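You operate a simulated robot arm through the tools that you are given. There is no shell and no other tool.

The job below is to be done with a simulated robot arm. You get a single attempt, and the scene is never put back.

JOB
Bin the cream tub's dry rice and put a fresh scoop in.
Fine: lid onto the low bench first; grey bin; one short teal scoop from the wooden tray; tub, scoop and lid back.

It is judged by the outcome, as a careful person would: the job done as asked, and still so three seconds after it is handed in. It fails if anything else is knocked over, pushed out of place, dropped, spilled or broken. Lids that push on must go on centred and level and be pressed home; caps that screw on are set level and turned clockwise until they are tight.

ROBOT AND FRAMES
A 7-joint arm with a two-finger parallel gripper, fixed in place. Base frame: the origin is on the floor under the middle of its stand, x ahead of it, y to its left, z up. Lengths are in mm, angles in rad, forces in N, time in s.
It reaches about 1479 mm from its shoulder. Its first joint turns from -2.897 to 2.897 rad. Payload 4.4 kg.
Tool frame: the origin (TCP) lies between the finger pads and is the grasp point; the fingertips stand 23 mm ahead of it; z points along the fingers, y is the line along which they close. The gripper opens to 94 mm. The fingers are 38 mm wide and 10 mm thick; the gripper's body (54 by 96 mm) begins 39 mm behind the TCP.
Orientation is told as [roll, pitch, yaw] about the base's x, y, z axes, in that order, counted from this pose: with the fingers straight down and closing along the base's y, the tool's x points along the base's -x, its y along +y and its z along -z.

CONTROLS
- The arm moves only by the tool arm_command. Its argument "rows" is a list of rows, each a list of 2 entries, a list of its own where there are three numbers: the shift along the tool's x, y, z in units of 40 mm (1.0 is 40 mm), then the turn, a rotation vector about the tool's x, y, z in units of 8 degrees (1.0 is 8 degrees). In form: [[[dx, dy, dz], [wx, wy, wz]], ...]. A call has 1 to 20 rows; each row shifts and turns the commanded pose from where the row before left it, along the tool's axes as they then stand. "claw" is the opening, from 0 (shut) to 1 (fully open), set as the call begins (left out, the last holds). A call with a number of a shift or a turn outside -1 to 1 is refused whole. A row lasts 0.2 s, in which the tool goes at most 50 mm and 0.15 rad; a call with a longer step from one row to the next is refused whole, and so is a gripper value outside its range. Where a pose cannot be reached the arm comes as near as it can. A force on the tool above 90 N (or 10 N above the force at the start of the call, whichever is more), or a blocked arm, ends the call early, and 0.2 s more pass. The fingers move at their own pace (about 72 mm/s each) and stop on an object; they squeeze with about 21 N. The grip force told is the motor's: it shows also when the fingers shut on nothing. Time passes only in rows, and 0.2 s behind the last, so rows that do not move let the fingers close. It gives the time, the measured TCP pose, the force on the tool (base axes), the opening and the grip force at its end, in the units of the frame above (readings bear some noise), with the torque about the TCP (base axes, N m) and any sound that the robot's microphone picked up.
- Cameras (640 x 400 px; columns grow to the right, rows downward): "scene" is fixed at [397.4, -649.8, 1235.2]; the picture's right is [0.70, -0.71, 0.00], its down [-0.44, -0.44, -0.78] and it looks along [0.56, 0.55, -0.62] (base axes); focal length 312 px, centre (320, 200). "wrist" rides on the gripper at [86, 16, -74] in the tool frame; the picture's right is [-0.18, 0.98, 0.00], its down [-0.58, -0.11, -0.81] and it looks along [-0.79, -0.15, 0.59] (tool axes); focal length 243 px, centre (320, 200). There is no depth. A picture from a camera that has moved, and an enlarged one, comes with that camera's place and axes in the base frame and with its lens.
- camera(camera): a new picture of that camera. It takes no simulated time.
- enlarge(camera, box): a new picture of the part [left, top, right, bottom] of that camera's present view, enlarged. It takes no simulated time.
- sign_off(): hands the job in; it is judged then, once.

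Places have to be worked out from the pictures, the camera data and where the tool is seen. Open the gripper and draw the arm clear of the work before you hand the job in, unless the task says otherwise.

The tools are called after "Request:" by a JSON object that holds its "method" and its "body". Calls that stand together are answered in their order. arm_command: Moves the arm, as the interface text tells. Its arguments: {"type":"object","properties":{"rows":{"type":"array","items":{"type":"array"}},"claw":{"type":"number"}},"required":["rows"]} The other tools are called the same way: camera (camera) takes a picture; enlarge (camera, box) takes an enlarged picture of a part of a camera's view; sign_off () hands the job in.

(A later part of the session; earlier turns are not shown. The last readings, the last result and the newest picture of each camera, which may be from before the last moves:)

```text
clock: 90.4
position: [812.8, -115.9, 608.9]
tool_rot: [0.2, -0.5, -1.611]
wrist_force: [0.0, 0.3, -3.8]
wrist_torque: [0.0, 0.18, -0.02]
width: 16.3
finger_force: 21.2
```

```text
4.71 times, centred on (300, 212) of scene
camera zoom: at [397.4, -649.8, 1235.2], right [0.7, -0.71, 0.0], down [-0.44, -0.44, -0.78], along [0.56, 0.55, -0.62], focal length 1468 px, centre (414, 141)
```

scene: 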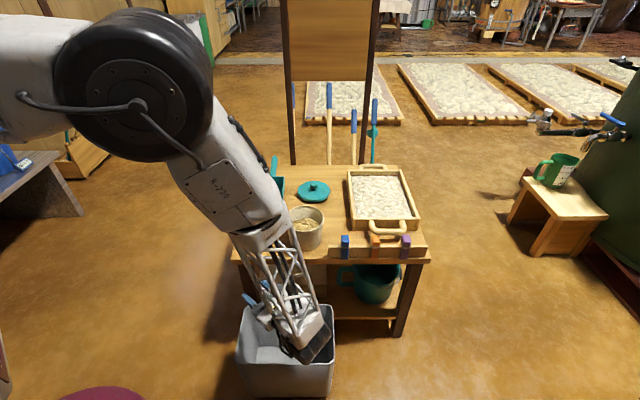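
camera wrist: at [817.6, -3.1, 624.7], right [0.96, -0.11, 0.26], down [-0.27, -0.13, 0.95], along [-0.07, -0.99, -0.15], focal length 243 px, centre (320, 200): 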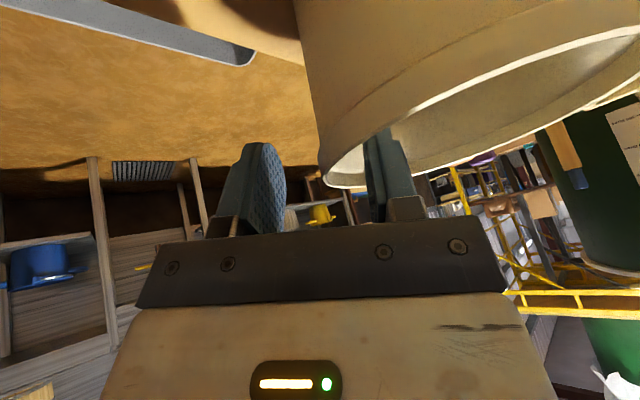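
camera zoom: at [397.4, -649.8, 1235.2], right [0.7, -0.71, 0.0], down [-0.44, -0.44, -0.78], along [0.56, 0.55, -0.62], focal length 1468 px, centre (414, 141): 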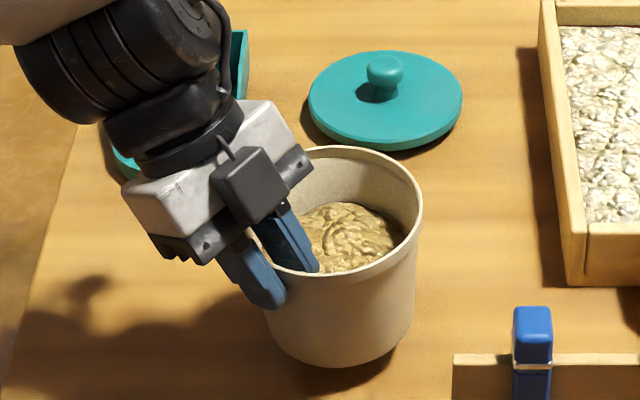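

The tub hangs steady and level (3.8 N). I raise it to z 720 and carry it over the bin at the same tilt, smoothly.

Request:
{"method": "arm_command", "body": {"rows": [[[-0.171, 0.06, -0.296], [0, 0, 0]], [[-0.342, 0.1207, -0.592], [0, 0, 0]], [[-0.342, 0.1207, -0.592], [0, 0, 0]], [[-0.342, 0.1207, -0.592], [0, 0, 0]], [[-0.171, 0.06, -0.296], [0, 0, 0]], [[0, 0, 0], [0, 0, 0]]], "claw": 0}}

Request:
{"method": "arm_command", "body": {"rows": [[[-0.137, -0.32, 0.0135], [0, 0, 0]], [[-0.274, -0.641, 0.027], [0, 0, 0]], [[-0.274, -0.641, 0.027], [0, 0, 0]], [[-0.274, -0.641, 0.027], [0, 0, 0]], [[-0.274, -0.641, 0.027], [0, 0, 0]], [[-0.274, -0.641, 0.027], [0, 0, 0]], [[-0.274, -0.641, 0.027], [0, 0, 0]], [[-0.137, -0.32, 0.0135], [0, 0, 0]], [[0, 0, 0], [0, 0, 0]]], "claw": 0}}

Request:
{"method": "camera", "body": {"camera": "scene"}}

Request:
{"method": "camera", "body": {"camera": "wrist"}}

```text
clock: 91.8
position: [811.8, -118.8, 720.3]
tool_rot: [0.198, -0.5, -1.612]
wrist_force: [0.1, -0.3, -4.2]
wrist_torque: [0.01, 0.2, 0.0]
width: 16.6
finger_force: 20.6
```

```text
clock: 93.8
position: [634.9, -200.3, 716.0]
tool_rot: [0.2, -0.502, -1.609]
wrist_force: [-0.7, 1.1, -4.1]
wrist_torque: [0.0, 0.23, 0.0]
width: 16.7
finger_force: 20.7
```

```text
taken
```

scene: 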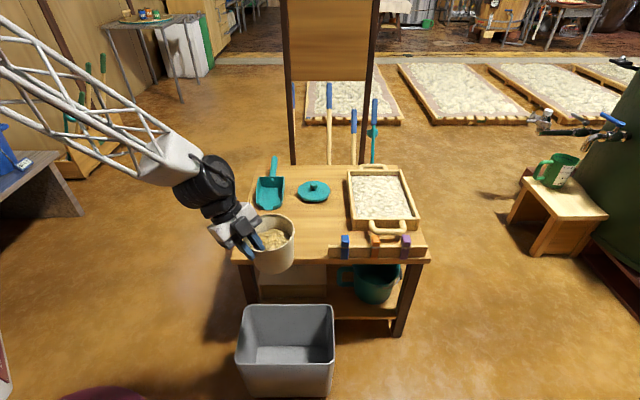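

```text
taken
camera wrist: at [641.1, -87.9, 741.4], right [0.96, -0.11, 0.26], down [-0.27, -0.13, 0.95], along [-0.07, -0.99, -0.15], focal length 243 px, centre (320, 200)
```

wrist: 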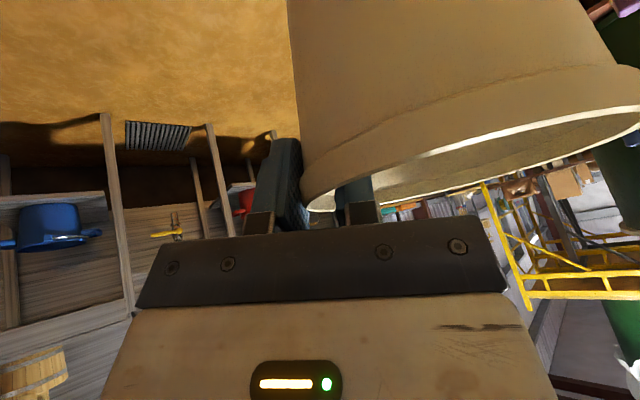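

The tub is held steady over the bin area. I tilt a first ~20°, too little to spill, and lower to pour height.

Request:
{"method": "arm_command", "body": {"rows": [[[0, 0, 0], [0, 0.7, 0]], [[0, 0, 0], [0, 0.7, 0]], [[0, 0, 0], [0, 0.7, 0]], [[0, 0, 0], [0, 0.6, 0]], [[0.07, -0.085, 0.47], [0, 0, 0]], [[0.1195, -0.144, 0.808], [0, 0, 0]], [[0.1195, -0.144, 0.808], [0, 0, 0]], [[0.1195, -0.144, 0.808], [0, 0, 0]], [[0.1195, -0.144, 0.808], [0, 0, 0]], [[0.05, -0.06, 0.34], [0, 0, 0]], [[0, 0, 0], [0, 0, 0]]], "claw": 0}}

Request:
{"method": "camera", "body": {"camera": "scene"}}

Request:
{"method": "camera", "body": {"camera": "wrist"}}

```text
clock: 96.2
position: [634.9, -196.5, 553.4]
tool_rot: [0.176, -0.131, -1.539]
wrist_force: [-0.8, -0.2, -3.9]
wrist_torque: [-0.08, 0.2, 0.02]
width: 16.8
finger_force: 21.4
```

```text
taken
```

scene: 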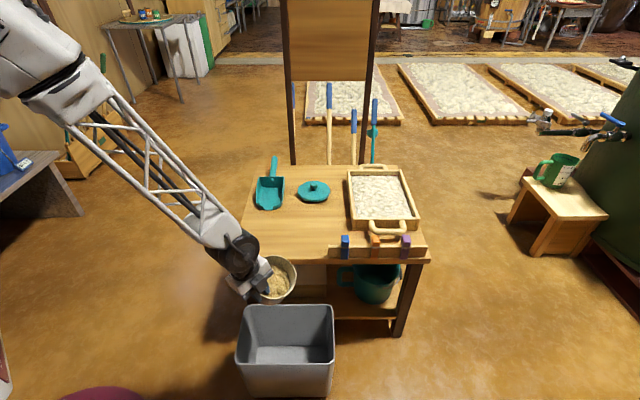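

```text
taken
camera wrist: at [634.2, -100.6, 616.3], right [0.97, -0.13, 0.19], down [-0.23, -0.48, 0.84], along [-0.01, -0.87, -0.5], focal length 243 px, centre (320, 200)
```

wrist: 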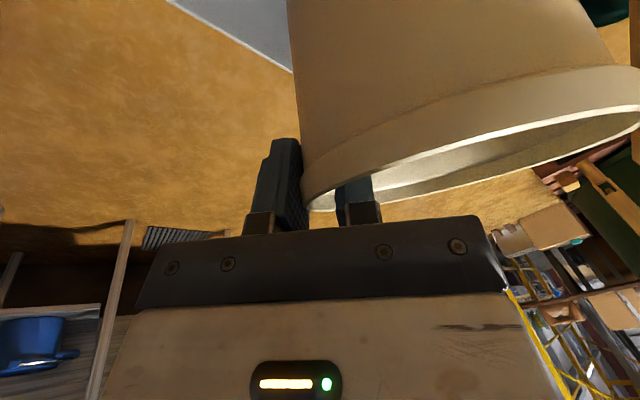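

The lip is over the middle of the bin. I tip slowly to about 60° and watch.

Request:
{"method": "arm_command", "body": {"rows": [[[0, 0, 0], [0, 0.45, 0]], [[0, 0, 0], [0, 0.45, 0]], [[0, 0, 0], [0, 0.45, 0]], [[0, 0, 0], [0, 0.45, 0]], [[0, 0, 0], [0, 0.45, 0]], [[0, 0, 0], [0, 0.45, 0]], [[0, 0, 0], [0, 0.45, 0]], [[0, 0, 0], [0, 0.45, 0]], [[0, 0, 0], [0, 0.45, 0]]], "claw": 0}}

Request:
{"method": "enlarge", "body": {"camera": "scene", "box": [210, 220, 360, 400]}}

```text
clock: 98.2
position: [633.7, -197.1, 554.0]
tool_rot: [0.193, 0.429, -1.434]
wrist_force: [-0.7, 1.2, -3.7]
wrist_torque: [-0.13, 0.2, -0.01]
width: 16.6
finger_force: 20.9
```

```text
2.22 times, centred on (285, 310) of scene
camera zoom: at [397.4, -649.8, 1235.2], right [0.7, -0.71, 0.0], down [-0.44, -0.44, -0.78], along [0.56, 0.55, -0.62], focal length 693 px, centre (398, -44)
```

zoom: 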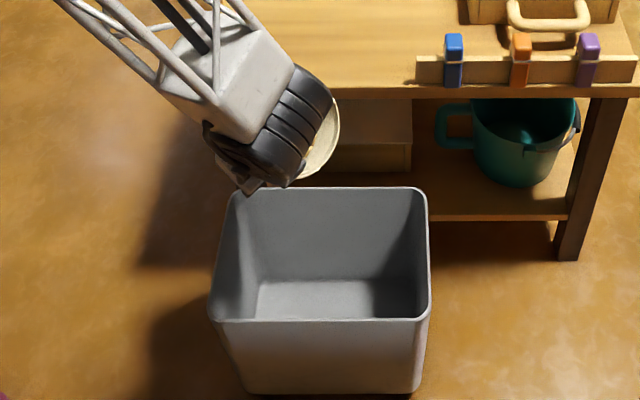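

No rice out yet (weight unchanged). I continue tipping slowly.

Request:
{"method": "arm_command", "body": {"rows": [[[0, 0, 0], [0, 0.4, 0]], [[0, 0, 0], [0, 0.4, 0]], [[0, 0, 0], [0, 0.4, 0]], [[0, 0, 0], [0, 0.4, 0]], [[0, 0, 0], [0, 0.4, 0]]], "claw": 0}}

Request:
{"method": "enlarge", "body": {"camera": "scene", "box": [210, 220, 360, 400]}}

Request:
{"method": "camera", "body": {"camera": "wrist"}}

```text
clock: 99.4
position: [635.0, -196.8, 553.9]
tool_rot: [0.231, 0.7, -1.365]
wrist_force: [-0.2, -0.1, -3.8]
wrist_torque: [-0.19, 0.15, 0.03]
width: 16.4
finger_force: 21.0
```

```text
2.22 times, centred on (285, 310) of scene
camera zoom: at [397.4, -649.8, 1235.2], right [0.7, -0.71, 0.0], down [-0.44, -0.44, -0.78], along [0.56, 0.55, -0.62], focal length 693 px, centre (398, -44)
```

zoom: 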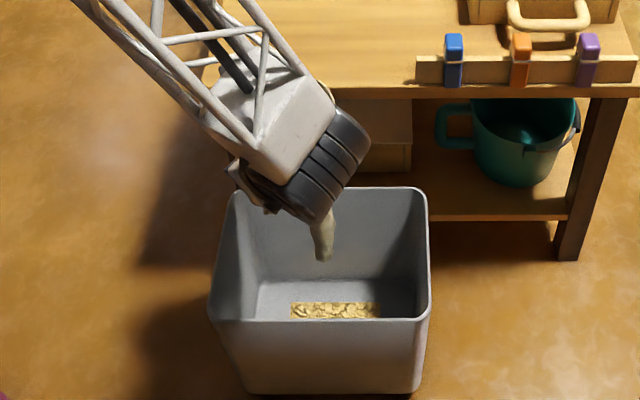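

```text
taken
camera wrist: at [630.3, -180.5, 667.0], right [1.0, -0.08, 0.05], down [-0.09, -0.97, 0.21], along [0.03, -0.21, -0.98], focal length 243 px, centre (320, 200)
```

wrist: 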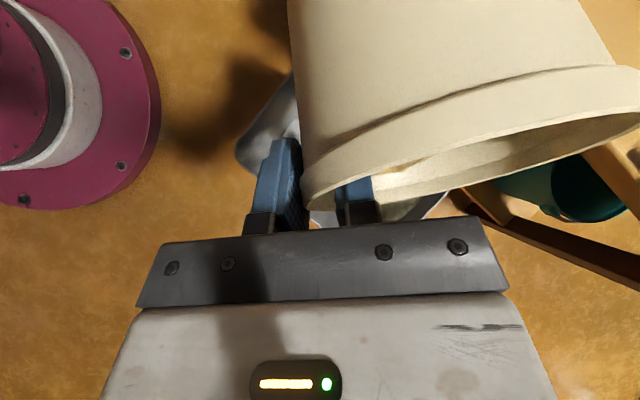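

Rice is pouring as a stream, landing inside the bin. I continue tipping gently.

Request:
{"method": "arm_command", "body": {"rows": [[[0, 0, 0], [0, 0.3, 0]], [[0, 0, 0], [0, 0.3, 0]], [[0, 0, 0], [0, 0.3, 0]], [[0, 0, 0], [0, 0.3, 0]], [[0, 0, 0], [0, 0.3, 0]]], "claw": 0}}

Request:
{"method": "enlarge", "body": {"camera": "scene", "box": [210, 220, 360, 400]}}

Request:
{"method": "camera", "body": {"camera": "wrist"}}

```text
clock: 100.6
position: [634.1, -197.4, 554.8]
tool_rot: [0.284, 0.902, -1.289]
wrist_force: [0.7, 0.6, -2.7]
wrist_torque: [-0.11, 0.13, -0.01]
width: 16.3
finger_force: 20.9
```

```text
2.22 times, centred on (285, 310) of scene
camera zoom: at [397.4, -649.8, 1235.2], right [0.7, -0.71, 0.0], down [-0.44, -0.44, -0.78], along [0.56, 0.55, -0.62], focal length 693 px, centre (398, -44)
```

zoom: 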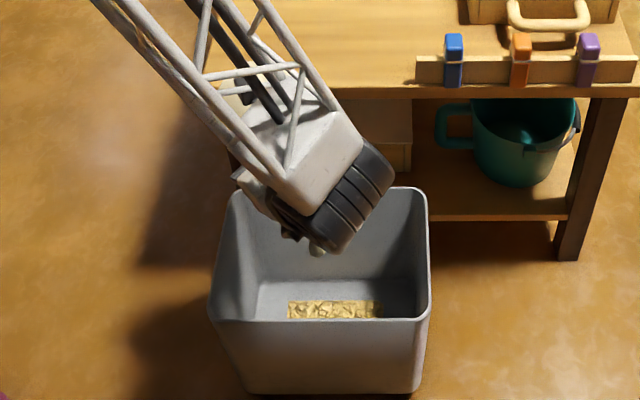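

```text
taken
camera wrist: at [631.2, -204.3, 667.9], right [1.0, -0.06, 0.03], down [-0.06, -1.0, 0.0], along [0.03, -0.01, -1.0], focal length 243 px, centre (320, 200)
```

wrist: 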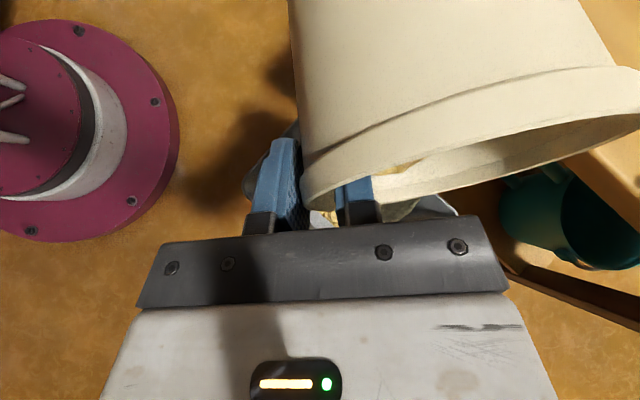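

The weight dropped from 3.8 to 2.7 N. I tip further.

Request:
{"method": "arm_command", "body": {"rows": [[[0, 0, 0], [0, 0.4, 0]], [[0, 0, 0], [0, 0.4, 0]], [[0, 0, 0], [0, 0.4, 0]], [[0, 0, 0], [0, 0.4, 0]], [[0, 0, 0], [0, 0.4, 0]], [[0, 0, 0], [0, 0.4, 0]], [[0, 0, 0], [0, 0.4, 0]]], "claw": 0}}

Request:
{"method": "enlarge", "body": {"camera": "scene", "box": [210, 220, 360, 400]}}

Request:
{"method": "camera", "body": {"camera": "wrist"}}

```text
clock: 102.2
position: [634.7, -197.2, 554.4]
tool_rot: [0.604, 1.261, -0.933]
wrist_force: [0.2, 0.2, -0.5]
wrist_torque: [-0.03, 0.07, -0.02]
width: 15.9
finger_force: 20.8
```

```text
2.22 times, centred on (285, 310) of scene
camera zoom: at [397.4, -649.8, 1235.2], right [0.7, -0.71, 0.0], down [-0.44, -0.44, -0.78], along [0.56, 0.55, -0.62], focal length 693 px, centre (398, -44)
```

zoom: 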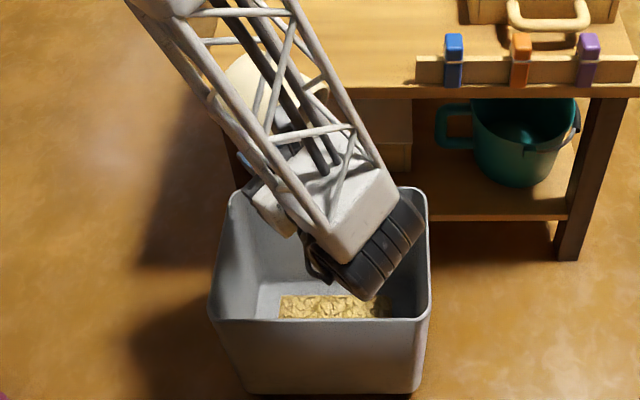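

```text
taken
camera wrist: at [635.0, -246.6, 656.5], right [1.0, 0.01, 0.0], down [0.01, -0.93, -0.37], along [-0.01, 0.37, -0.93], focal length 243 px, centre (320, 200)
```

wrist: 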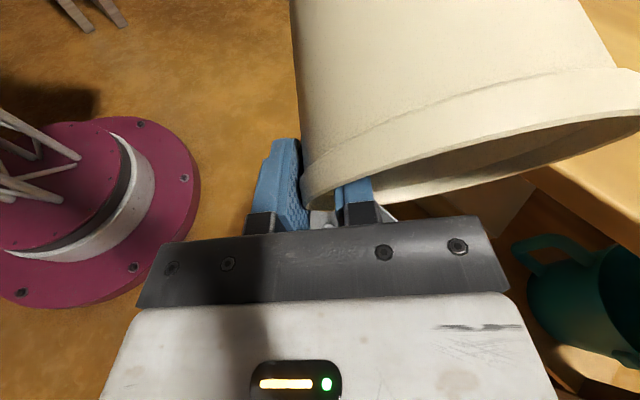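

Only about 0.5 N is left, so the tub is nearly empty. I tip further and hold so the last grains run out.

Request:
{"method": "arm_command", "body": {"rows": [[[0, 0, 0], [0, 0.5, 0]], [[0, 0, 0], [0, 0.5, 0]], [[0, 0, 0], [0, 0.5, 0]], [[0, 0, 0], [0, 0.5, 0]], [[0, 0, 0], [0, 0.5, 0]], [[0, 0, 0], [0, 0.5, 0]], [[0, 0, 0], [0, 0, 0]], [[0, 0, 0], [0, 0, 0]], [[0, 0, 0], [0, 0, 0]]], "claw": 0}}

Request:
{"method": "enlarge", "body": {"camera": "scene", "box": [210, 220, 360, 400]}}

Request:
{"method": "camera", "body": {"camera": "wrist"}}

```text
clock: 104.2
position: [635.6, -197.0, 553.4]
tool_rot: [2.309, 1.332, 0.808]
wrist_force: [0.8, -0.1, -1.5]
wrist_torque: [-0.04, 0.06, 0.02]
width: 15.8
finger_force: 20.9
```

```text
2.22 times, centred on (285, 310) of scene
camera zoom: at [397.4, -649.8, 1235.2], right [0.7, -0.71, 0.0], down [-0.44, -0.44, -0.78], along [0.56, 0.55, -0.62], focal length 693 px, centre (398, -44)
```

zoom: 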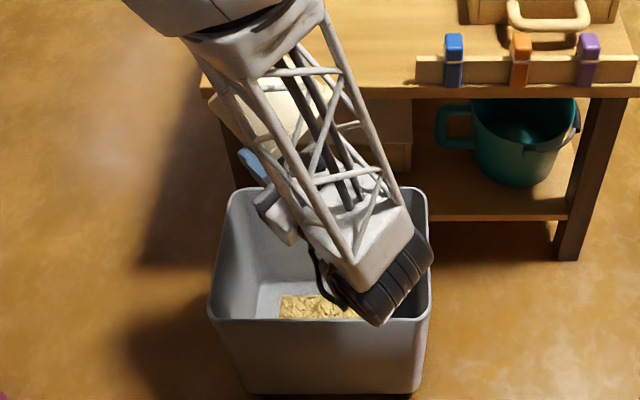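

```text
taken
camera wrist: at [643.1, -283.3, 627.6], right [1.0, 0.09, -0.01], down [0.05, -0.7, -0.71], along [-0.07, 0.71, -0.7], focal length 243 px, centre (320, 200)
```

wrist: 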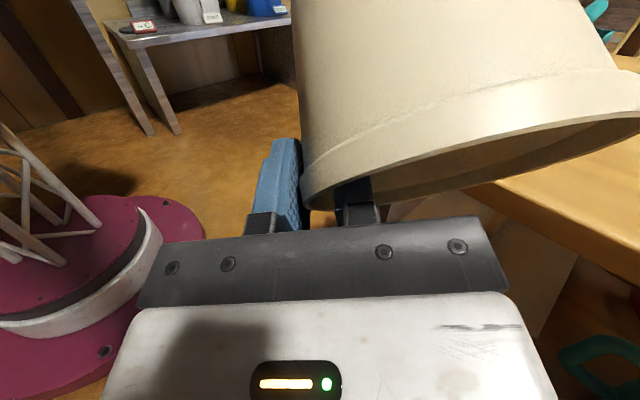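

About 1.1-1.5 N is left, the empty tub's weight. I give a few small shakes to drop any last grains, then view the mouth.

Request:
{"method": "arm_command", "body": {"rows": [[[0, 0, 0], [0, 0.4, 0]], [[0, 0, 0], [0, -0.4, 0]], [[0, 0, 0], [0, 0.4, 0]], [[0, 0, 0], [0, -0.4, 0]], [[0, 0, 0], [0, 0.4, 0]], [[0, 0, 0], [0, -0.4, 0]], [[0, 0, 0], [0, 0, 0]], [[0, 0, 0], [0, 0, 0]]], "claw": 0}}

Request:
{"method": "enlarge", "body": {"camera": "scene", "box": [210, 220, 360, 400]}}

```text
clock: 106.0
position: [635.1, -197.8, 553.6]
tool_rot: [2.307, 1.333, 0.807]
wrist_force: [-0.2, -0.5, -0.9]
wrist_torque: [-0.04, 0.07, -0.02]
width: 15.8
finger_force: 21.0
```

```text
2.22 times, centred on (285, 310) of scene
camera zoom: at [397.4, -649.8, 1235.2], right [0.7, -0.71, 0.0], down [-0.44, -0.44, -0.78], along [0.56, 0.55, -0.62], focal length 693 px, centre (398, -44)
```

zoom: 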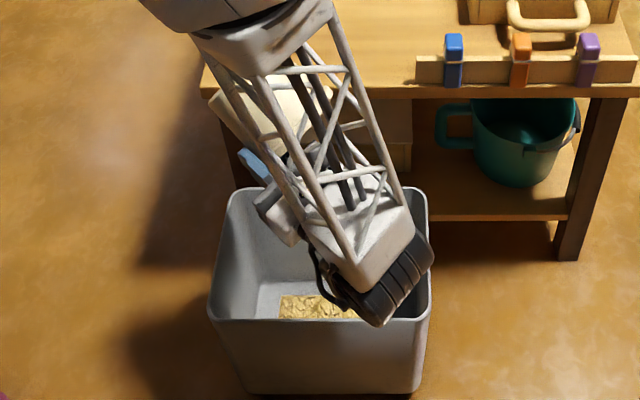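

The tub is empty. I rotate it back upright by reversing the motion.

Request:
{"method": "arm_command", "body": {"rows": [[[0, 0, 0], [0, -0.5, 0]], [[0, 0, 0], [0, -0.9, 0]], [[0, 0, 0], [0, -0.9, 0]], [[0, 0, 0], [0, -0.9, 0]], [[0, 0, 0], [0, -0.9, 0]], [[0, 0, 0], [0, -0.9, 0]], [[0, 0, 0], [0, -0.9, 0]], [[0, 0, 0], [0, -0.9, 0]], [[0, 0, 0], [0, -0.9, 0]], [[0, 0, 0], [0, -0.9, 0]], [[0, 0, 0], [0, -0.9, 0]], [[0, 0, 0], [0, -0.9, 0]], [[0, 0, 0], [0, -0.9, 0]], [[0, 0, 0], [0, -0.9, 0]], [[0, 0, 0], [0, -0.9, 0]], [[0, 0, 0], [0, -0.25, 0]], [[0, 0, 0], [0, 0, 0]]], "claw": 0}}

Request:
{"method": "camera", "body": {"camera": "scene"}}

Request:
{"method": "enlarge", "body": {"camera": "scene", "box": [220, 230, 350, 400]}}

```text
clock: 109.6
position: [633.6, -196.8, 552.3]
tool_rot: [0.177, -0.131, -1.537]
wrist_force: [-0.6, 0.0, -0.1]
wrist_torque: [-0.01, 0.02, -0.01]
width: 15.6
finger_force: 21.2
```

```text
taken
```

scene: 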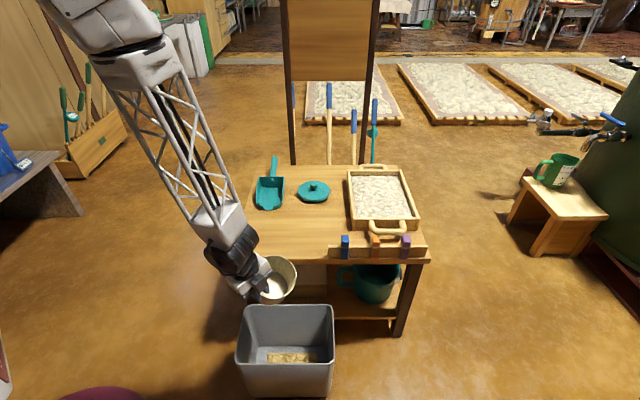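

```text
2.35 times, centred on (285, 315) of scene
camera zoom: at [397.4, -649.8, 1235.2], right [0.7, -0.71, 0.0], down [-0.44, -0.44, -0.78], along [0.56, 0.55, -0.62], focal length 734 px, centre (402, -71)
```

zoom: 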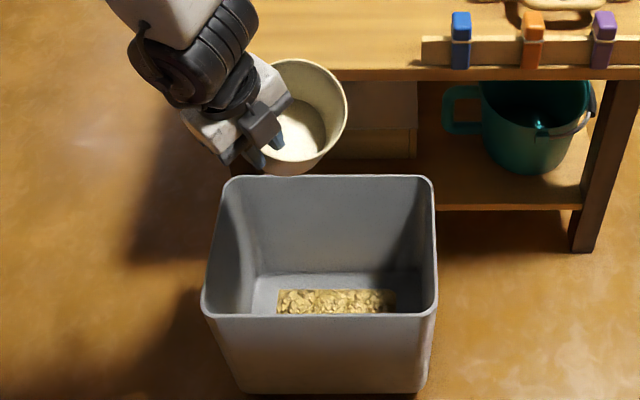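

The bin holds all the rice, the tub is empty, and nothing is on the floor. I raise the tub, restore the original tilt so it hangs upright, and check it hasn't slipped in the grip.

Request:
{"method": "arm_command", "body": {"rows": [[[-0.07, 0.085, -0.47], [0, 0, 0]], [[-0.1195, 0.144, -0.808], [0, 0, 0]], [[-0.1195, 0.144, -0.808], [0, 0, 0]], [[-0.1195, 0.144, -0.808], [0, 0, 0]], [[-0.1195, 0.144, -0.808], [0, 0, 0]], [[-0.05, 0.06, -0.34], [0, 0, 0]], [[0, 0, 0], [0, -0.7, 0]], [[0, 0, 0], [0, -0.7, 0]], [[0, 0, 0], [0, -0.7, 0]], [[0, 0, 0], [0, -0.6, 0]], [[0, 0, 0], [0, 0, 0]]], "claw": 0}}

Request:
{"method": "camera", "body": {"camera": "wrist"}}

Request:
{"method": "enlarge", "body": {"camera": "scene", "box": [200, 170, 340, 300]}}

```text
clock: 112.0
position: [634.9, -199.2, 718.9]
tool_rot: [0.199, -0.501, -1.613]
wrist_force: [-0.7, -0.3, -1.6]
wrist_torque: [-0.03, 0.03, 0.02]
width: 15.5
finger_force: 20.7
```

```text
taken
camera wrist: at [640.5, -86.8, 743.5], right [0.96, -0.11, 0.26], down [-0.27, -0.13, 0.95], along [-0.07, -0.99, -0.15], focal length 243 px, centre (320, 200)
```

wrist: 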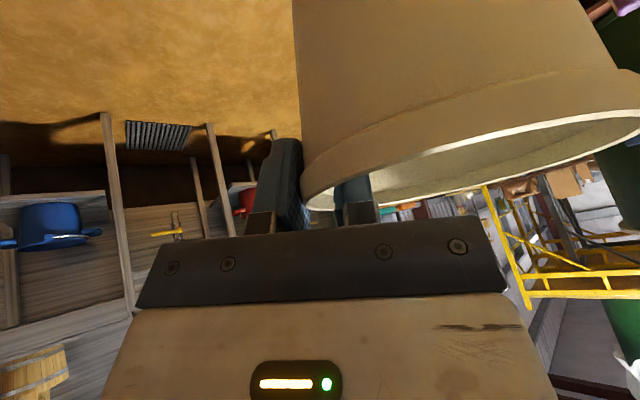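

```text
3.08 times, centred on (270, 235) of scene
camera zoom: at [397.4, -649.8, 1235.2], right [0.7, -0.71, 0.0], down [-0.44, -0.44, -0.78], along [0.56, 0.55, -0.62], focal length 960 px, centre (474, 92)
```

zoom: 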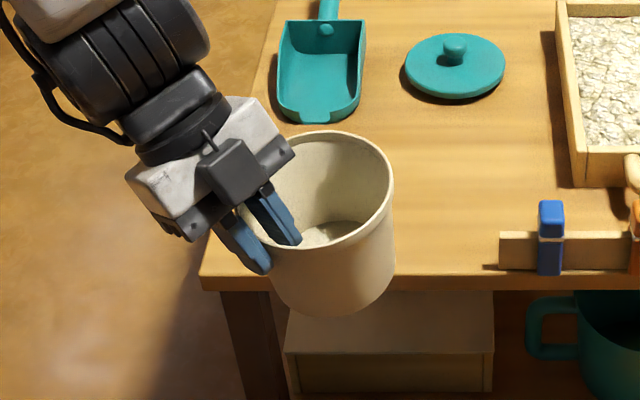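

The tub is held as before. I carry it back over its original spot on the bench.

Request:
{"method": "arm_command", "body": {"rows": [[[0.2, 0.325, -0.05], [0, 0, 0]], [[0.403, 0.649, -0.1], [0, 0, 0]], [[0.403, 0.649, -0.1], [0, 0, 0]], [[0.403, 0.649, -0.1], [0, 0, 0]], [[0.403, 0.649, -0.1], [0, 0, 0]], [[0.403, 0.649, -0.1], [0, 0, 0]], [[0.403, 0.649, -0.1], [0, 0, 0]], [[0.403, 0.649, -0.1], [0, 0, 0]], [[0.2, 0.325, -0.05], [0, 0, 0]], [[0, 0, 0], [0, 0, 0]]], "claw": 0}}

Request:
{"method": "enlarge", "body": {"camera": "scene", "box": [230, 130, 370, 260]}}

```text
clock: 114.2
position: [838.9, -60.4, 720.8]
tool_rot: [0.198, -0.502, -1.611]
wrist_force: [0.8, -0.1, -0.6]
wrist_torque: [-0.02, 0.03, -0.02]
width: 15.6
finger_force: 21.1
```

```text
3.08 times, centred on (300, 195) of scene
camera zoom: at [397.4, -649.8, 1235.2], right [0.7, -0.71, 0.0], down [-0.44, -0.44, -0.78], along [0.56, 0.55, -0.62], focal length 960 px, centre (382, 215)
```

zoom: 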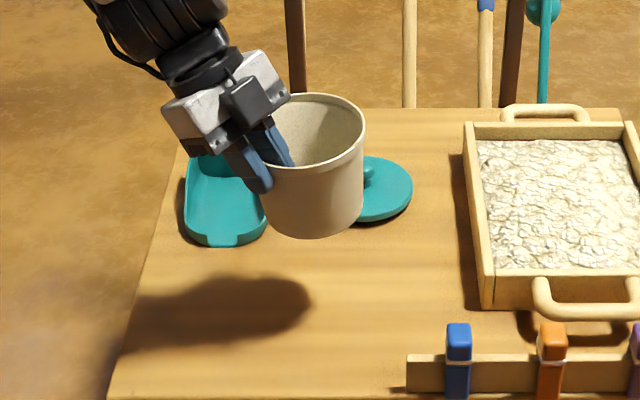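

Aligned above the original position. I lower to just above the bench, then creep down to contact.

Request:
{"method": "arm_command", "body": {"rows": [[[0.185, -0.065, 0.32], [0, 0, 0]], [[0.369, -0.1305, 0.64], [0, 0, 0]], [[0.369, -0.1305, 0.64], [0, 0, 0]], [[0.369, -0.1305, 0.64], [0, 0, 0]], [[0.185, -0.065, 0.32], [0, 0, 0]], [[0, 0, 0], [0, 0, 0]]], "claw": 0}}

Request:
{"method": "arm_command", "body": {"rows": [[[0.031, -0.011, 0.053], [0, 0, 0]], [[0.031, -0.011, 0.053], [0, 0, 0]], [[0, 0, 0], [0, 0, 0]]], "claw": 0}}

Request:
{"method": "enlarge", "body": {"camera": "scene", "box": [250, 160, 350, 255]}}

```text
clock: 115.6
position: [838.5, -57.0, 599.6]
tool_rot: [0.2, -0.501, -1.612]
wrist_force: [0.6, -0.1, -1.1]
wrist_torque: [0.01, 0.08, 0.03]
width: 15.8
finger_force: 21.2
```

```text
clock: 116.4
position: [838.6, -58.4, 595.7]
tool_rot: [0.199, -0.502, -1.611]
wrist_force: [1.1, 0.2, -1.0]
wrist_torque: [-0.03, 0.05, 0.0]
width: 15.5
finger_force: 21.1
```

```text
4.21 times, centred on (300, 208) of scene
camera zoom: at [397.4, -649.8, 1235.2], right [0.7, -0.71, 0.0], down [-0.44, -0.44, -0.78], along [0.56, 0.55, -0.62], focal length 1314 px, centre (404, 168)
```

zoom: 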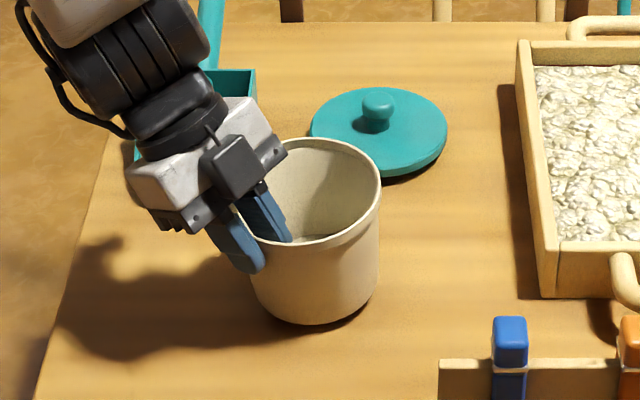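

Almost touching. I keep creeping down.

Request:
{"method": "arm_command", "body": {"rows": [[[0.025, -0.0087, 0.0427], [0, 0, 0]], [[0.025, -0.0087, 0.0427], [0, 0, 0]], [[0, 0, 0], [0, 0, 0]]], "claw": 0}}

Request:
{"method": "arm_command", "body": {"rows": [[[0.025, -0.0087, 0.0427], [0, 0, 0]], [[0, 0, 0], [0, 0, 0]]], "claw": 0}}

```text
clock: 117.2
position: [838.3, -58.3, 591.1]
tool_rot: [0.197, -0.5, -1.611]
wrist_force: [-0.8, 0.4, -1.1]
wrist_torque: [0.04, 0.03, 0.01]
width: 15.5
finger_force: 21.7
```

```text
clock: 117.8
position: [838.8, -57.9, 588.1]
tool_rot: [0.197, -0.502, -1.61]
wrist_force: [-0.1, 0.1, -1.2]
wrist_torque: [0.0, 0.04, 0.0]
width: 15.6
finger_force: 21.0
```

No contact yet at z 588. Two more millimetres at a time.

Request:
{"method": "arm_command", "body": {"rows": [[[0.025, -0.0087, 0.0427], [0, 0, 0]], [[0, 0, 0], [0, 0, 0]]], "claw": 0}}

Request:
{"method": "arm_command", "body": {"rows": [[[0.025, -0.0087, 0.0427], [0, 0, 0]], [[0, 0, 0], [0, 0, 0]]], "claw": 0}}

Request:
{"method": "enlarge", "body": {"camera": "scene", "box": [270, 200, 330, 250]}}

```text
clock: 118.4
position: [839.0, -58.3, 588.5]
tool_rot: [0.2, -0.501, -1.613]
wrist_force: [-2.7, 2.0, 20.4]
wrist_torque: [0.17, 0.03, 0.04]
width: 15.7
finger_force: 20.6
```

```text
clock: 119.0
position: [839.2, -57.7, 585.3]
tool_rot: [0.199, -0.5, -1.612]
wrist_force: [-0.8, 2.3, 18.3]
wrist_torque: [0.18, -0.12, 0.0]
width: 15.9
finger_force: 20.8
```

```text
8.00 times, centred on (300, 225) of scene
camera zoom: at [397.4, -649.8, 1235.2], right [0.7, -0.71, 0.0], down [-0.44, -0.44, -0.78], along [0.56, 0.55, -0.62], focal length 2496 px, centre (480, 0)
```

zoom: 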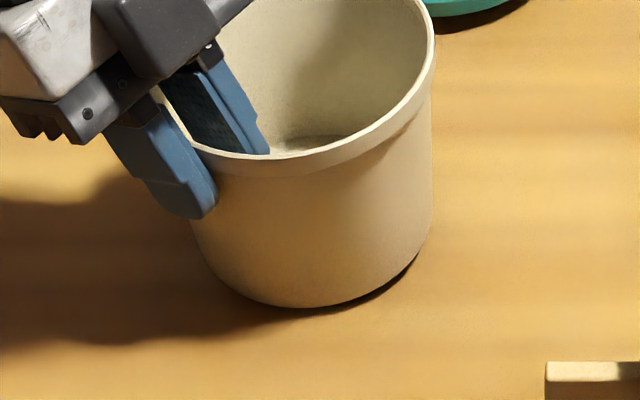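

The tub is on the bench (18 N). I ease off slightly, then open to release it.

Request:
{"method": "arm_command", "body": {"rows": [[[-0.025, 0.0087, -0.0427], [0, 0, 0]], [[-0.015, 0.005, -0.025], [0, 0, 0]], [[0, 0, 0], [0, 0, 0]]], "claw": 0}}

Request:
{"method": "arm_command", "body": {"rows": [[[0, 0, 0], [0, 0, 0]], [[0, 0, 0], [0, 0, 0]], [[0, 0, 0], [0, 0, 0]]], "claw": 0.42}}

Request:
{"method": "enlarge", "body": {"camera": "scene", "box": [250, 170, 350, 255]}}

Request:
{"method": "camera", "body": {"camera": "wrist"}}

```text
clock: 119.8
position: [838.7, -58.2, 587.3]
tool_rot: [0.2, -0.502, -1.611]
wrist_force: [1.0, -0.3, -1.1]
wrist_torque: [0.02, 0.05, 0.02]
width: 15.9
finger_force: 21.6
```

```text
clock: 120.6
position: [838.6, -57.2, 590.0]
tool_rot: [0.2, -0.502, -1.611]
wrist_force: [-1.1, -0.6, 0.4]
wrist_torque: [-0.01, 0.02, -0.02]
width: 39.5
finger_force: 0.1
```

```text
4.71 times, centred on (300, 212) of scene
camera zoom: at [397.4, -649.8, 1235.2], right [0.7, -0.71, 0.0], down [-0.44, -0.44, -0.78], along [0.56, 0.55, -0.62], focal length 1468 px, centre (414, 141)
```

zoom: 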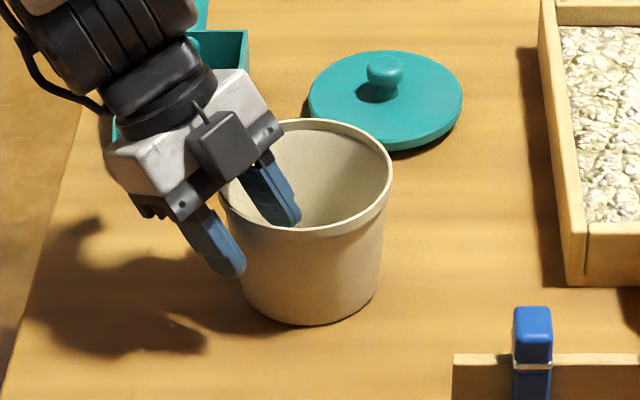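

```text
taken
camera wrist: at [844.5, 55.0, 613.4], right [0.96, -0.11, 0.26], down [-0.27, -0.13, 0.95], along [-0.07, -0.99, -0.15], focal length 243 px, centre (320, 200)
```

wrist: 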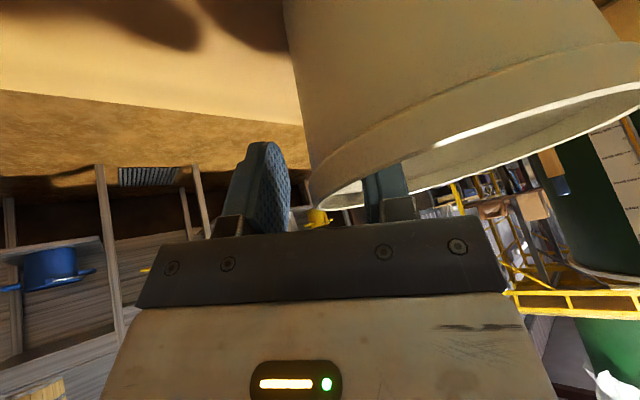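

The tub stands upright at its spot, free of the fingers. I rise straight up and level the tool at height.

Request:
{"method": "arm_command", "body": {"rows": [[[-0.123, 0.0435, -0.213], [0, 0, 0]], [[-0.246, 0.087, -0.426], [0, 0, 0]], [[-0.431, 0.152, -0.746], [0, 0, 0]], [[-0.431, 0.152, -0.746], [0, 0, 0]], [[-0.431, 0.152, -0.746], [0, 0, 0]], [[-0.431, 0.152, -0.746], [0, 0, 0]], [[-0.431, 0.152, -0.746], [0, 0, 0]], [[-0.123, 0.0435, -0.213], [0, 0, 0]], [[0, 0, 0], [0, 0.75, 0]], [[0, 0, 0], [0, 0.75, 0]], [[0, 0, 0], [0, 0.75, 0]], [[0, 0, 0], [0, 0.75, 0]], [[0, 0, 0], [0, 0.75, 0]], [[0, 0, 0], [0.625, 0, 0]], [[0, 0, 0], [0.625, 0, 0]], [[0, 0, 0], [0, 0, 0]]], "claw": 0.42}}

Request:
{"method": "enlarge", "body": {"camera": "scene", "box": [230, 140, 370, 260]}}

Request:
{"method": "camera", "body": {"camera": "wrist"}}

```text
clock: 124.0
position: [840.1, -62.2, 803.3]
tool_rot: [0.089, -0.144, -1.541]
wrist_force: [0.7, 0.8, -0.4]
wrist_torque: [0.01, -0.01, -0.01]
width: 39.3
finger_force: 0.3
out of reach, approached as far as the arm can: row 12, 13, 15
```

```text
3.33 times, centred on (300, 200) of scene
camera zoom: at [397.4, -649.8, 1235.2], right [0.7, -0.71, 0.0], down [-0.44, -0.44, -0.78], along [0.56, 0.55, -0.62], focal length 1040 px, centre (387, 200)
```

zoom: 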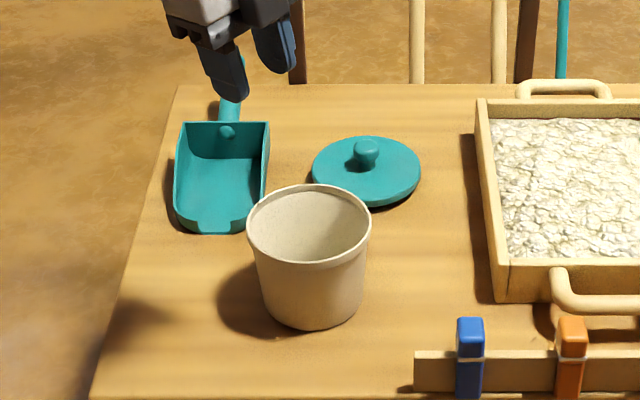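

```text
taken
camera wrist: at [845.5, 35.8, 864.8], right [0.98, -0.14, 0.11], down [-0.17, -0.47, 0.87], along [-0.07, -0.87, -0.48], focal length 243 px, centre (320, 200)
```

wrist: 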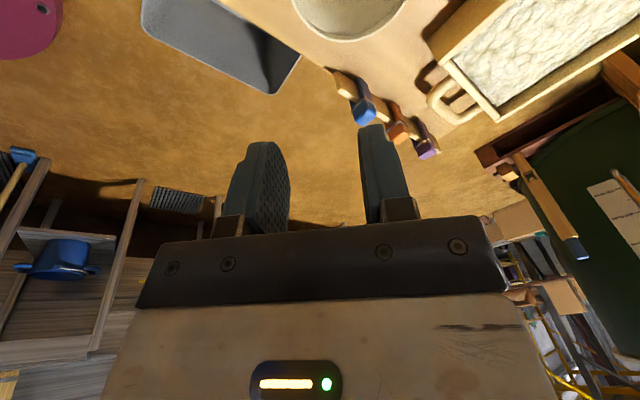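

The tub is upright and back in place. The tool is at a yaw limit here, so I unwind yaw toward zero and then finish levelling.

Request:
{"method": "arm_command", "body": {"rows": [[[0, 0, 0], [0, 0, -0.8]], [[0, 0, 0], [0, 0, -0.8]], [[0, 0, 0], [0, 0, -0.8]], [[0, 0, 0], [0, 0, -0.8]], [[0, 0, 0], [0, 0, -0.8]], [[0, 0, 0], [0, 0, -0.8]], [[0, 0, 0], [0, 0, 0]]], "claw": 0.42}}

```text
clock: 125.6
position: [839.7, -61.8, 804.3]
tool_rot: [-0.022, -0.168, -0.861]
wrist_force: [0.2, 0.5, 0.1]
wrist_torque: [0.01, 0.03, 0.01]
width: 39.5
finger_force: 0.0
```

Now to the scoop. I rotate to about yaw +45° and move to a spot where the wrist camera can inspect the scoop and its handle.

Request:
{"method": "arm_command", "body": {"rows": [[[0, 0, 0], [0, 0.6, 0]], [[0, 0, 0], [0, 0.6, 0]], [[0, 0, 0], [0, 0, -0.9]], [[0, 0, 0], [0, 0, -0.9]], [[0, 0, 0], [0, 0, -0.9]], [[0, 0, 0], [0, 0, -0.9]], [[0, 0, 0], [0, 0, -0.9]], [[0, 0, 0], [0, 0, -0.9]], [[0, 0, 0], [0, 0, 0]]], "claw": 0.42}}

Request:
{"method": "camera", "body": {"camera": "wrist"}}

Request:
{"method": "camera", "body": {"camera": "scene"}}

```text
clock: 127.6
position: [838.7, -61.4, 804.7]
tool_rot: [-0.133, -0.11, -0.102]
wrist_force: [-0.9, 0.2, 0.3]
wrist_torque: [-0.02, -0.03, 0.03]
width: 39.5
finger_force: 0.0
out of reach, approached as far as the arm can: row 1, 2
```

```text
taken
camera wrist: at [748.1, -25.7, 864.8], right [0.29, 0.95, -0.11], down [0.49, -0.05, 0.87], along [0.82, -0.31, -0.48], focal length 243 px, centre (320, 200)
```

wrist: 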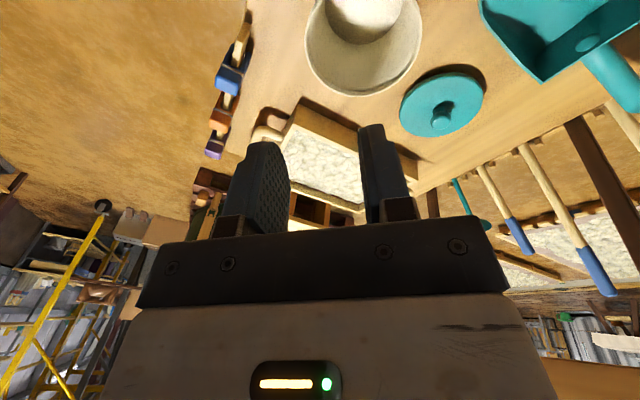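

```text
taken
```

scene: 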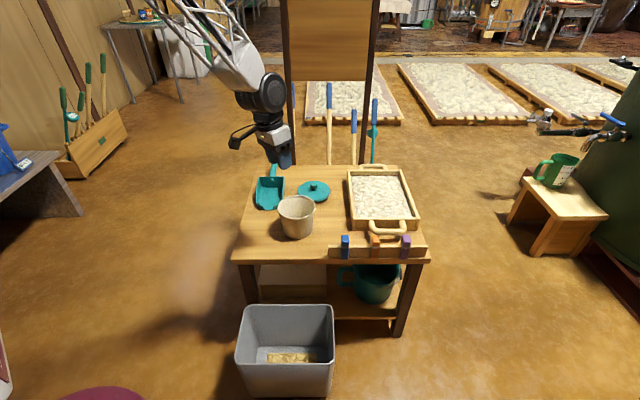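

Some joint is still near a limit. I level the tool and see whether it frees up now that yaw is near zero.

Request:
{"method": "arm_command", "body": {"rows": [[[0, 0, 0], [-0.48, 0.39, 0]], [[0, 0, 0], [-0.47, 0.39, 0]], [[0, 0, 0], [0, 0, 0]]], "claw": 0.42}}

Request:
{"method": "camera", "body": {"camera": "scene"}}

```text
clock: 128.4
position: [838.8, -61.5, 804.4]
tool_rot: [-0.134, -0.111, -0.105]
wrist_force: [0.0, -0.1, -0.2]
wrist_torque: [-0.01, -0.03, 0.0]
width: 39.6
finger_force: 0.0
out of reach, approached as far as the arm can: row 1, 2
```

```text
taken
```

scene: 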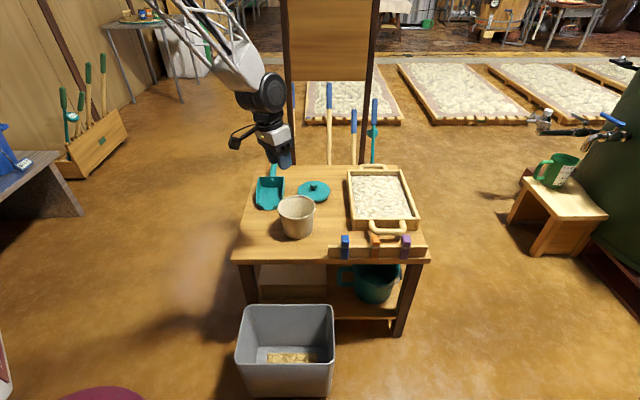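

The arm is stuck against a joint limit in this posture. I move toward the healthier starting region, higher and closer, and try levelling there.

Request:
{"method": "arm_command", "body": {"rows": [[[0.5, -0.3, -0.6], [0, 0, 0]], [[0.5, -0.3, -0.6], [0, 0, 0]], [[0.5, -0.3, -0.6], [0, 0, 0]], [[0.5, -0.3, -0.6], [0, 0, 0]], [[0, 0, 0], [0, 0, 0]]], "claw": 0.42}}

Request:
{"method": "arm_command", "body": {"rows": [[[0, 0, 0], [-0.48, 0.39, 0]], [[0, 0, 0], [-0.47, 0.39, 0]], [[0, 0, 0], [0, 0, 0]]], "claw": 0.42}}

```text
clock: 129.6
position: [732.9, -84.4, 875.9]
tool_rot: [-0.137, -0.11, -0.103]
wrist_force: [0.2, -0.2, -0.2]
wrist_torque: [0.02, 0.03, -0.03]
width: 39.5
finger_force: 0.1
out of reach, approached as far as the arm can: row 3, 4
```

```text
clock: 130.4
position: [733.9, -84.7, 874.9]
tool_rot: [-0.136, -0.112, -0.105]
wrist_force: [-0.9, -0.3, -0.6]
wrist_torque: [0.01, -0.01, -0.01]
width: 39.7
finger_force: 0.0
out of reach, approached as far as the arm can: row 1, 2
```

I continue unwinding yaw in the same direction, since I want about +45° anyway.

Request:
{"method": "arm_command", "body": {"rows": [[[0, 0, 0], [0, 0, -0.8]], [[0, 0, 0], [0, 0, -0.8]], [[0, 0, 0], [0, 0, -0.8]], [[0, 0, 0], [0, 0, -0.8]], [[0, 0, 0], [0, 0, 0]]], "claw": 0.42}}

Request:
{"method": "camera", "body": {"camera": "scene"}}

```text
clock: 131.6
position: [725.8, -80.9, 858.4]
tool_rot: [-0.158, -0.089, 0.063]
wrist_force: [-0.4, -0.4, 0.1]
wrist_torque: [0.0, 0.0, -0.02]
width: 39.4
finger_force: 0.0
out of reach, approached as far as the arm can: row 2, 3, 4
```

```text
taken
```

scene: 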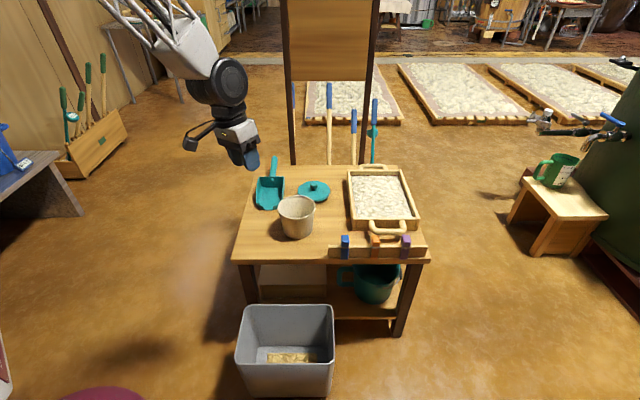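

I test single-axis corrections separately to find which direction is free.

Request:
{"method": "arm_command", "body": {"rows": [[[0, 0, 0], [0, 0.5, 0]], [[0, 0, 0], [0, 0, 0]]], "claw": 0.42}}

Request:
{"method": "arm_command", "body": {"rows": [[[0, 0, 0], [-0.5, 0, 0]], [[0, 0, 0], [0, 0, 0]]], "claw": 0.42}}

Request:
{"method": "arm_command", "body": {"rows": [[[0, 0, 0], [0, 0, 0.5]], [[0, 0, 0], [0, 0, 0]]], "claw": 0.42}}

Request:
{"method": "arm_command", "body": {"rows": [[[0, 0, -0.5], [0, 0, 0]], [[0, 0, 0], [0, 0, 0]]], "claw": 0.42}}

```text
clock: 132.2
position: [722.5, -79.6, 848.7]
tool_rot: [-0.156, -0.019, 0.051]
wrist_force: [0.0, 0.5, 0.1]
wrist_torque: [-0.05, -0.02, 0.0]
width: 39.5
finger_force: 0.1
out of reach, approached as far as the arm can: row 1
```

```text
clock: 132.8
position: [721.9, -79.4, 848.9]
tool_rot: [-0.159, -0.019, 0.052]
wrist_force: [0.3, 0.8, 0.6]
wrist_torque: [-0.01, 0.01, -0.03]
width: 39.2
finger_force: 0.0
out of reach, approached as far as the arm can: row 1
```

```text
clock: 133.4
position: [721.8, -79.7, 849.0]
tool_rot: [-0.157, -0.031, -0.02]
wrist_force: [0.3, 0.8, -0.2]
wrist_torque: [-0.02, 0.0, -0.03]
width: 39.8
finger_force: 0.0
```

```text
clock: 134.0
position: [721.8, -76.5, 868.8]
tool_rot: [-0.158, -0.029, -0.019]
wrist_force: [0.3, -0.5, -0.3]
wrist_torque: [-0.03, -0.03, -0.01]
width: 39.5
finger_force: 0.1
```

Only some directions are free, so a joint has drifted to its limit. My earlier recovery worked farther out and higher with the tool pitched outward, so I go there.

Request:
{"method": "arm_command", "body": {"rows": [[[-0.743, -0.33, -0.175], [0, 0, 0]], [[-0.743, -0.33, -0.175], [0, 0, 0]], [[-0.743, -0.33, -0.175], [0, 0, 0]], [[-0.743, -0.33, -0.175], [0, 0, 0]], [[-0.743, -0.33, -0.175], [0, 0, 0]], [[-0.743, -0.33, -0.175], [0, 0, 0]], [[-0.743, -0.33, -0.175], [0, 0, 0]], [[0, 0, 0], [0, 0, 0]]], "claw": 0.42}}

Request:
{"method": "camera", "body": {"camera": "scene"}}

```text
clock: 135.8
position: [808.6, -130.2, 823.1]
tool_rot: [-0.158, -0.032, -0.027]
wrist_force: [0.5, 0.6, 0.1]
wrist_torque: [0.01, -0.03, -0.02]
width: 39.5
finger_force: 0.1
out of reach, approached as far as the arm can: row 2, 3, 4, 5, 6, 7
```

```text
taken
```

scene: 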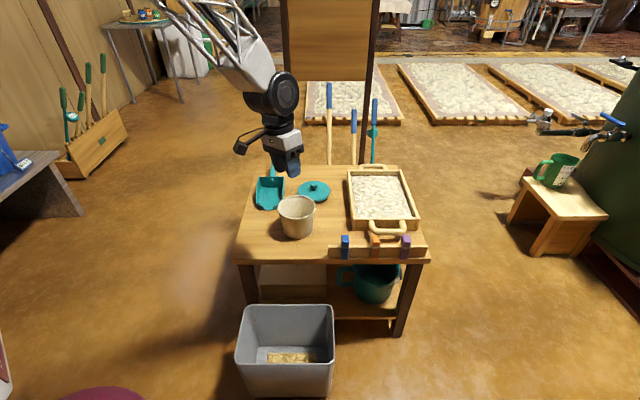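

It is likely stuck in a flipped wrist branch, where yaw-positive and levelling are blocked. Passing the tool outward into line with the forearm should let it flip back, so I pitch outward here at a safe height.

Request:
{"method": "arm_command", "body": {"rows": [[[0, 0, 0], [0, -0.7, 0]], [[0, 0, 0], [0, -0.7, 0]], [[0, 0, 0], [0, -0.7, 0]], [[0, 0, 0], [0, -0.7, 0]], [[0, 0, 0], [0, -0.7, 0]], [[0, 0, 0], [0, -0.7, 0]], [[0, 0, 0], [0, 0, 0]]], "claw": 0.42}}

Request:
{"method": "camera", "body": {"camera": "scene"}}

```text
clock: 137.4
position: [810.6, -131.1, 824.2]
tool_rot: [-0.192, -0.611, 0.088]
wrist_force: [-0.2, -0.1, 4.3]
wrist_torque: [0.03, 0.22, 0.0]
width: 39.4
finger_force: 0.1
```

```text
taken
```

scene: 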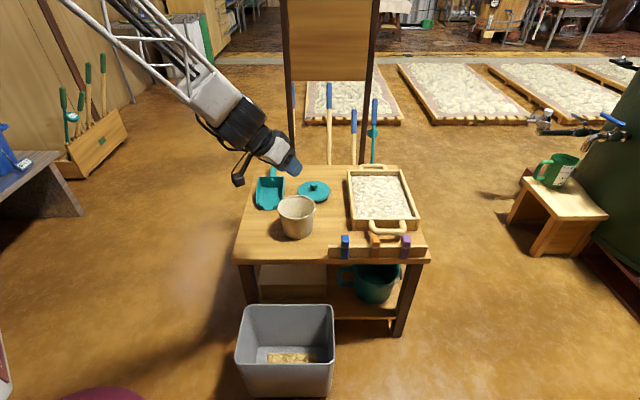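

The tool is now in line with the forearm. I extend outward and up in this attitude, then re-try levelling.

Request:
{"method": "arm_command", "body": {"rows": [[[-0.79, -0.214, -0.066], [0, 0, 0]], [[-0.79, -0.214, -0.066], [0, 0, 0]], [[-0.79, -0.214, -0.066], [0, 0, 0]], [[-0.79, -0.214, -0.066], [0, 0, 0]], [[-0.79, -0.214, -0.066], [0, 0, 0]], [[0, 0, 0], [0, 0, 0]]], "claw": 0.42}}

Request:
{"method": "arm_command", "body": {"rows": [[[0, 0, 0], [0, 0.5, 0]], [[0, 0, 0], [0, 0.5, 0]], [[0, 0, 0], [0, 0.5, 0]], [[0, 0, 0], [0, 0, 0]]], "claw": 0.42}}

Request:
{"method": "camera", "body": {"camera": "scene"}}

```text
clock: 138.8
position: [927.8, -160.5, 929.2]
tool_rot: [-0.195, -0.607, 0.089]
wrist_force: [-0.2, -0.2, -0.7]
wrist_torque: [0.0, -0.02, -0.01]
width: 39.8
finger_force: 0.1
```

```text
clock: 139.8
position: [911.4, -143.7, 901.0]
tool_rot: [-0.175, -0.403, 0.044]
wrist_force: [0.0, -0.1, -0.6]
wrist_torque: [0.01, 0.02, 0.0]
width: 39.6
finger_force: 0.1
out of reach, approached as far as the arm can: row 1, 2, 3
```

```text
taken
```

scene: 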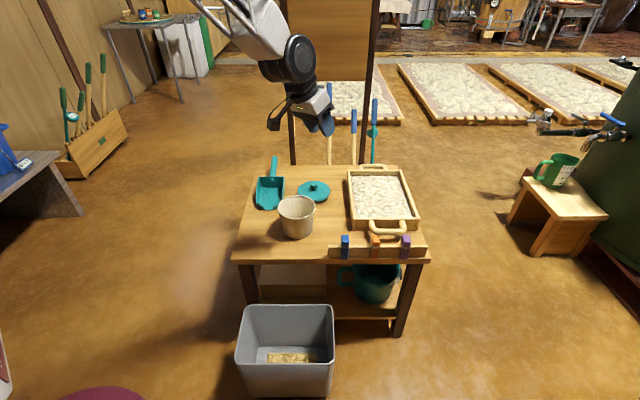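

I try the same recipe as the earlier recovery: bring yaw to about -0.5 first, then level.

Request:
{"method": "arm_command", "body": {"rows": [[[0, 0, 0], [0, 0, 0.8]], [[0, 0, 0], [0, 0, 0.8]], [[0, 0, 0], [0, 0, 0.8]], [[0, 0, 0], [0, 0, 0.8]], [[0, 0, 0], [0, 0, 0]]], "claw": 0.42}}

Request:
{"method": "arm_command", "body": {"rows": [[[0, 0, 0], [0, 0.5, 0]], [[0, 0, 0], [0, 0.5, 0]], [[0, 0, 0], [0, 0.5, 0]], [[0, 0, 0], [0, 0, 0]]], "claw": 0.42}}

Request:
{"method": "camera", "body": {"camera": "scene"}}

```text
clock: 141.0
position: [912.1, -143.4, 901.1]
tool_rot: [0.03, -0.435, -0.446]
wrist_force: [-0.1, 0.0, 1.3]
wrist_torque: [0.02, 0.01, 0.01]
width: 39.3
finger_force: 0.0
```

```text
clock: 142.0
position: [912.0, -144.3, 900.6]
tool_rot: [0.028, -0.436, -0.445]
wrist_force: [0.5, -0.1, -0.6]
wrist_torque: [-0.01, 0.0, 0.0]
width: 39.4
finger_force: 0.0
out of reach, approached as far as the arm can: row 1, 2, 3
```

```text
taken
```

scene: 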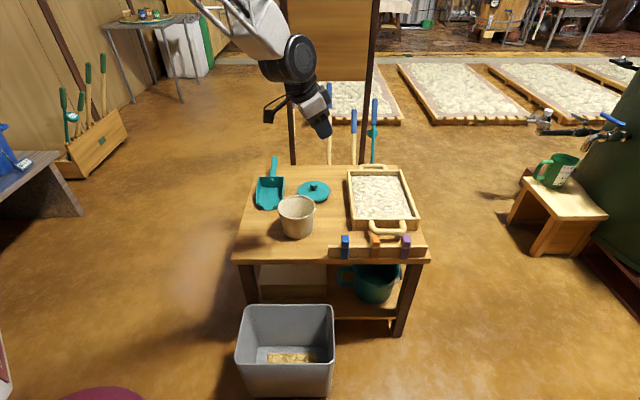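

Levelling is still blocked. I probe the free directions with small single-axis turns to understand which joint is limiting.

Request:
{"method": "arm_command", "body": {"rows": [[[0, 0, 0], [0.6, 0, 0]], [[0, 0, 0], [0.6, 0, 0]], [[0, 0, 0], [0.6, 0, 0]], [[0, 0, 0], [0, 0, 0]]], "claw": 0.42}}

Request:
{"method": "arm_command", "body": {"rows": [[[0, 0, 0], [0, 0.5, 0]], [[0, 0, 0], [0, 0.5, 0]], [[0, 0, 0], [0, 0, 0]]], "claw": 0.42}}

```text
clock: 143.0
position: [912.7, -144.0, 902.2]
tool_rot: [-0.223, -0.434, -0.445]
wrist_force: [0.2, 0.0, 0.2]
wrist_torque: [0.0, -0.01, -0.03]
width: 39.5
finger_force: 0.0
```

```text
clock: 143.8
position: [911.2, -144.0, 901.7]
tool_rot: [-0.209, -0.297, -0.475]
wrist_force: [-0.9, -0.6, -0.3]
wrist_torque: [-0.02, 0.03, 0.0]
width: 39.4
finger_force: 0.1
```

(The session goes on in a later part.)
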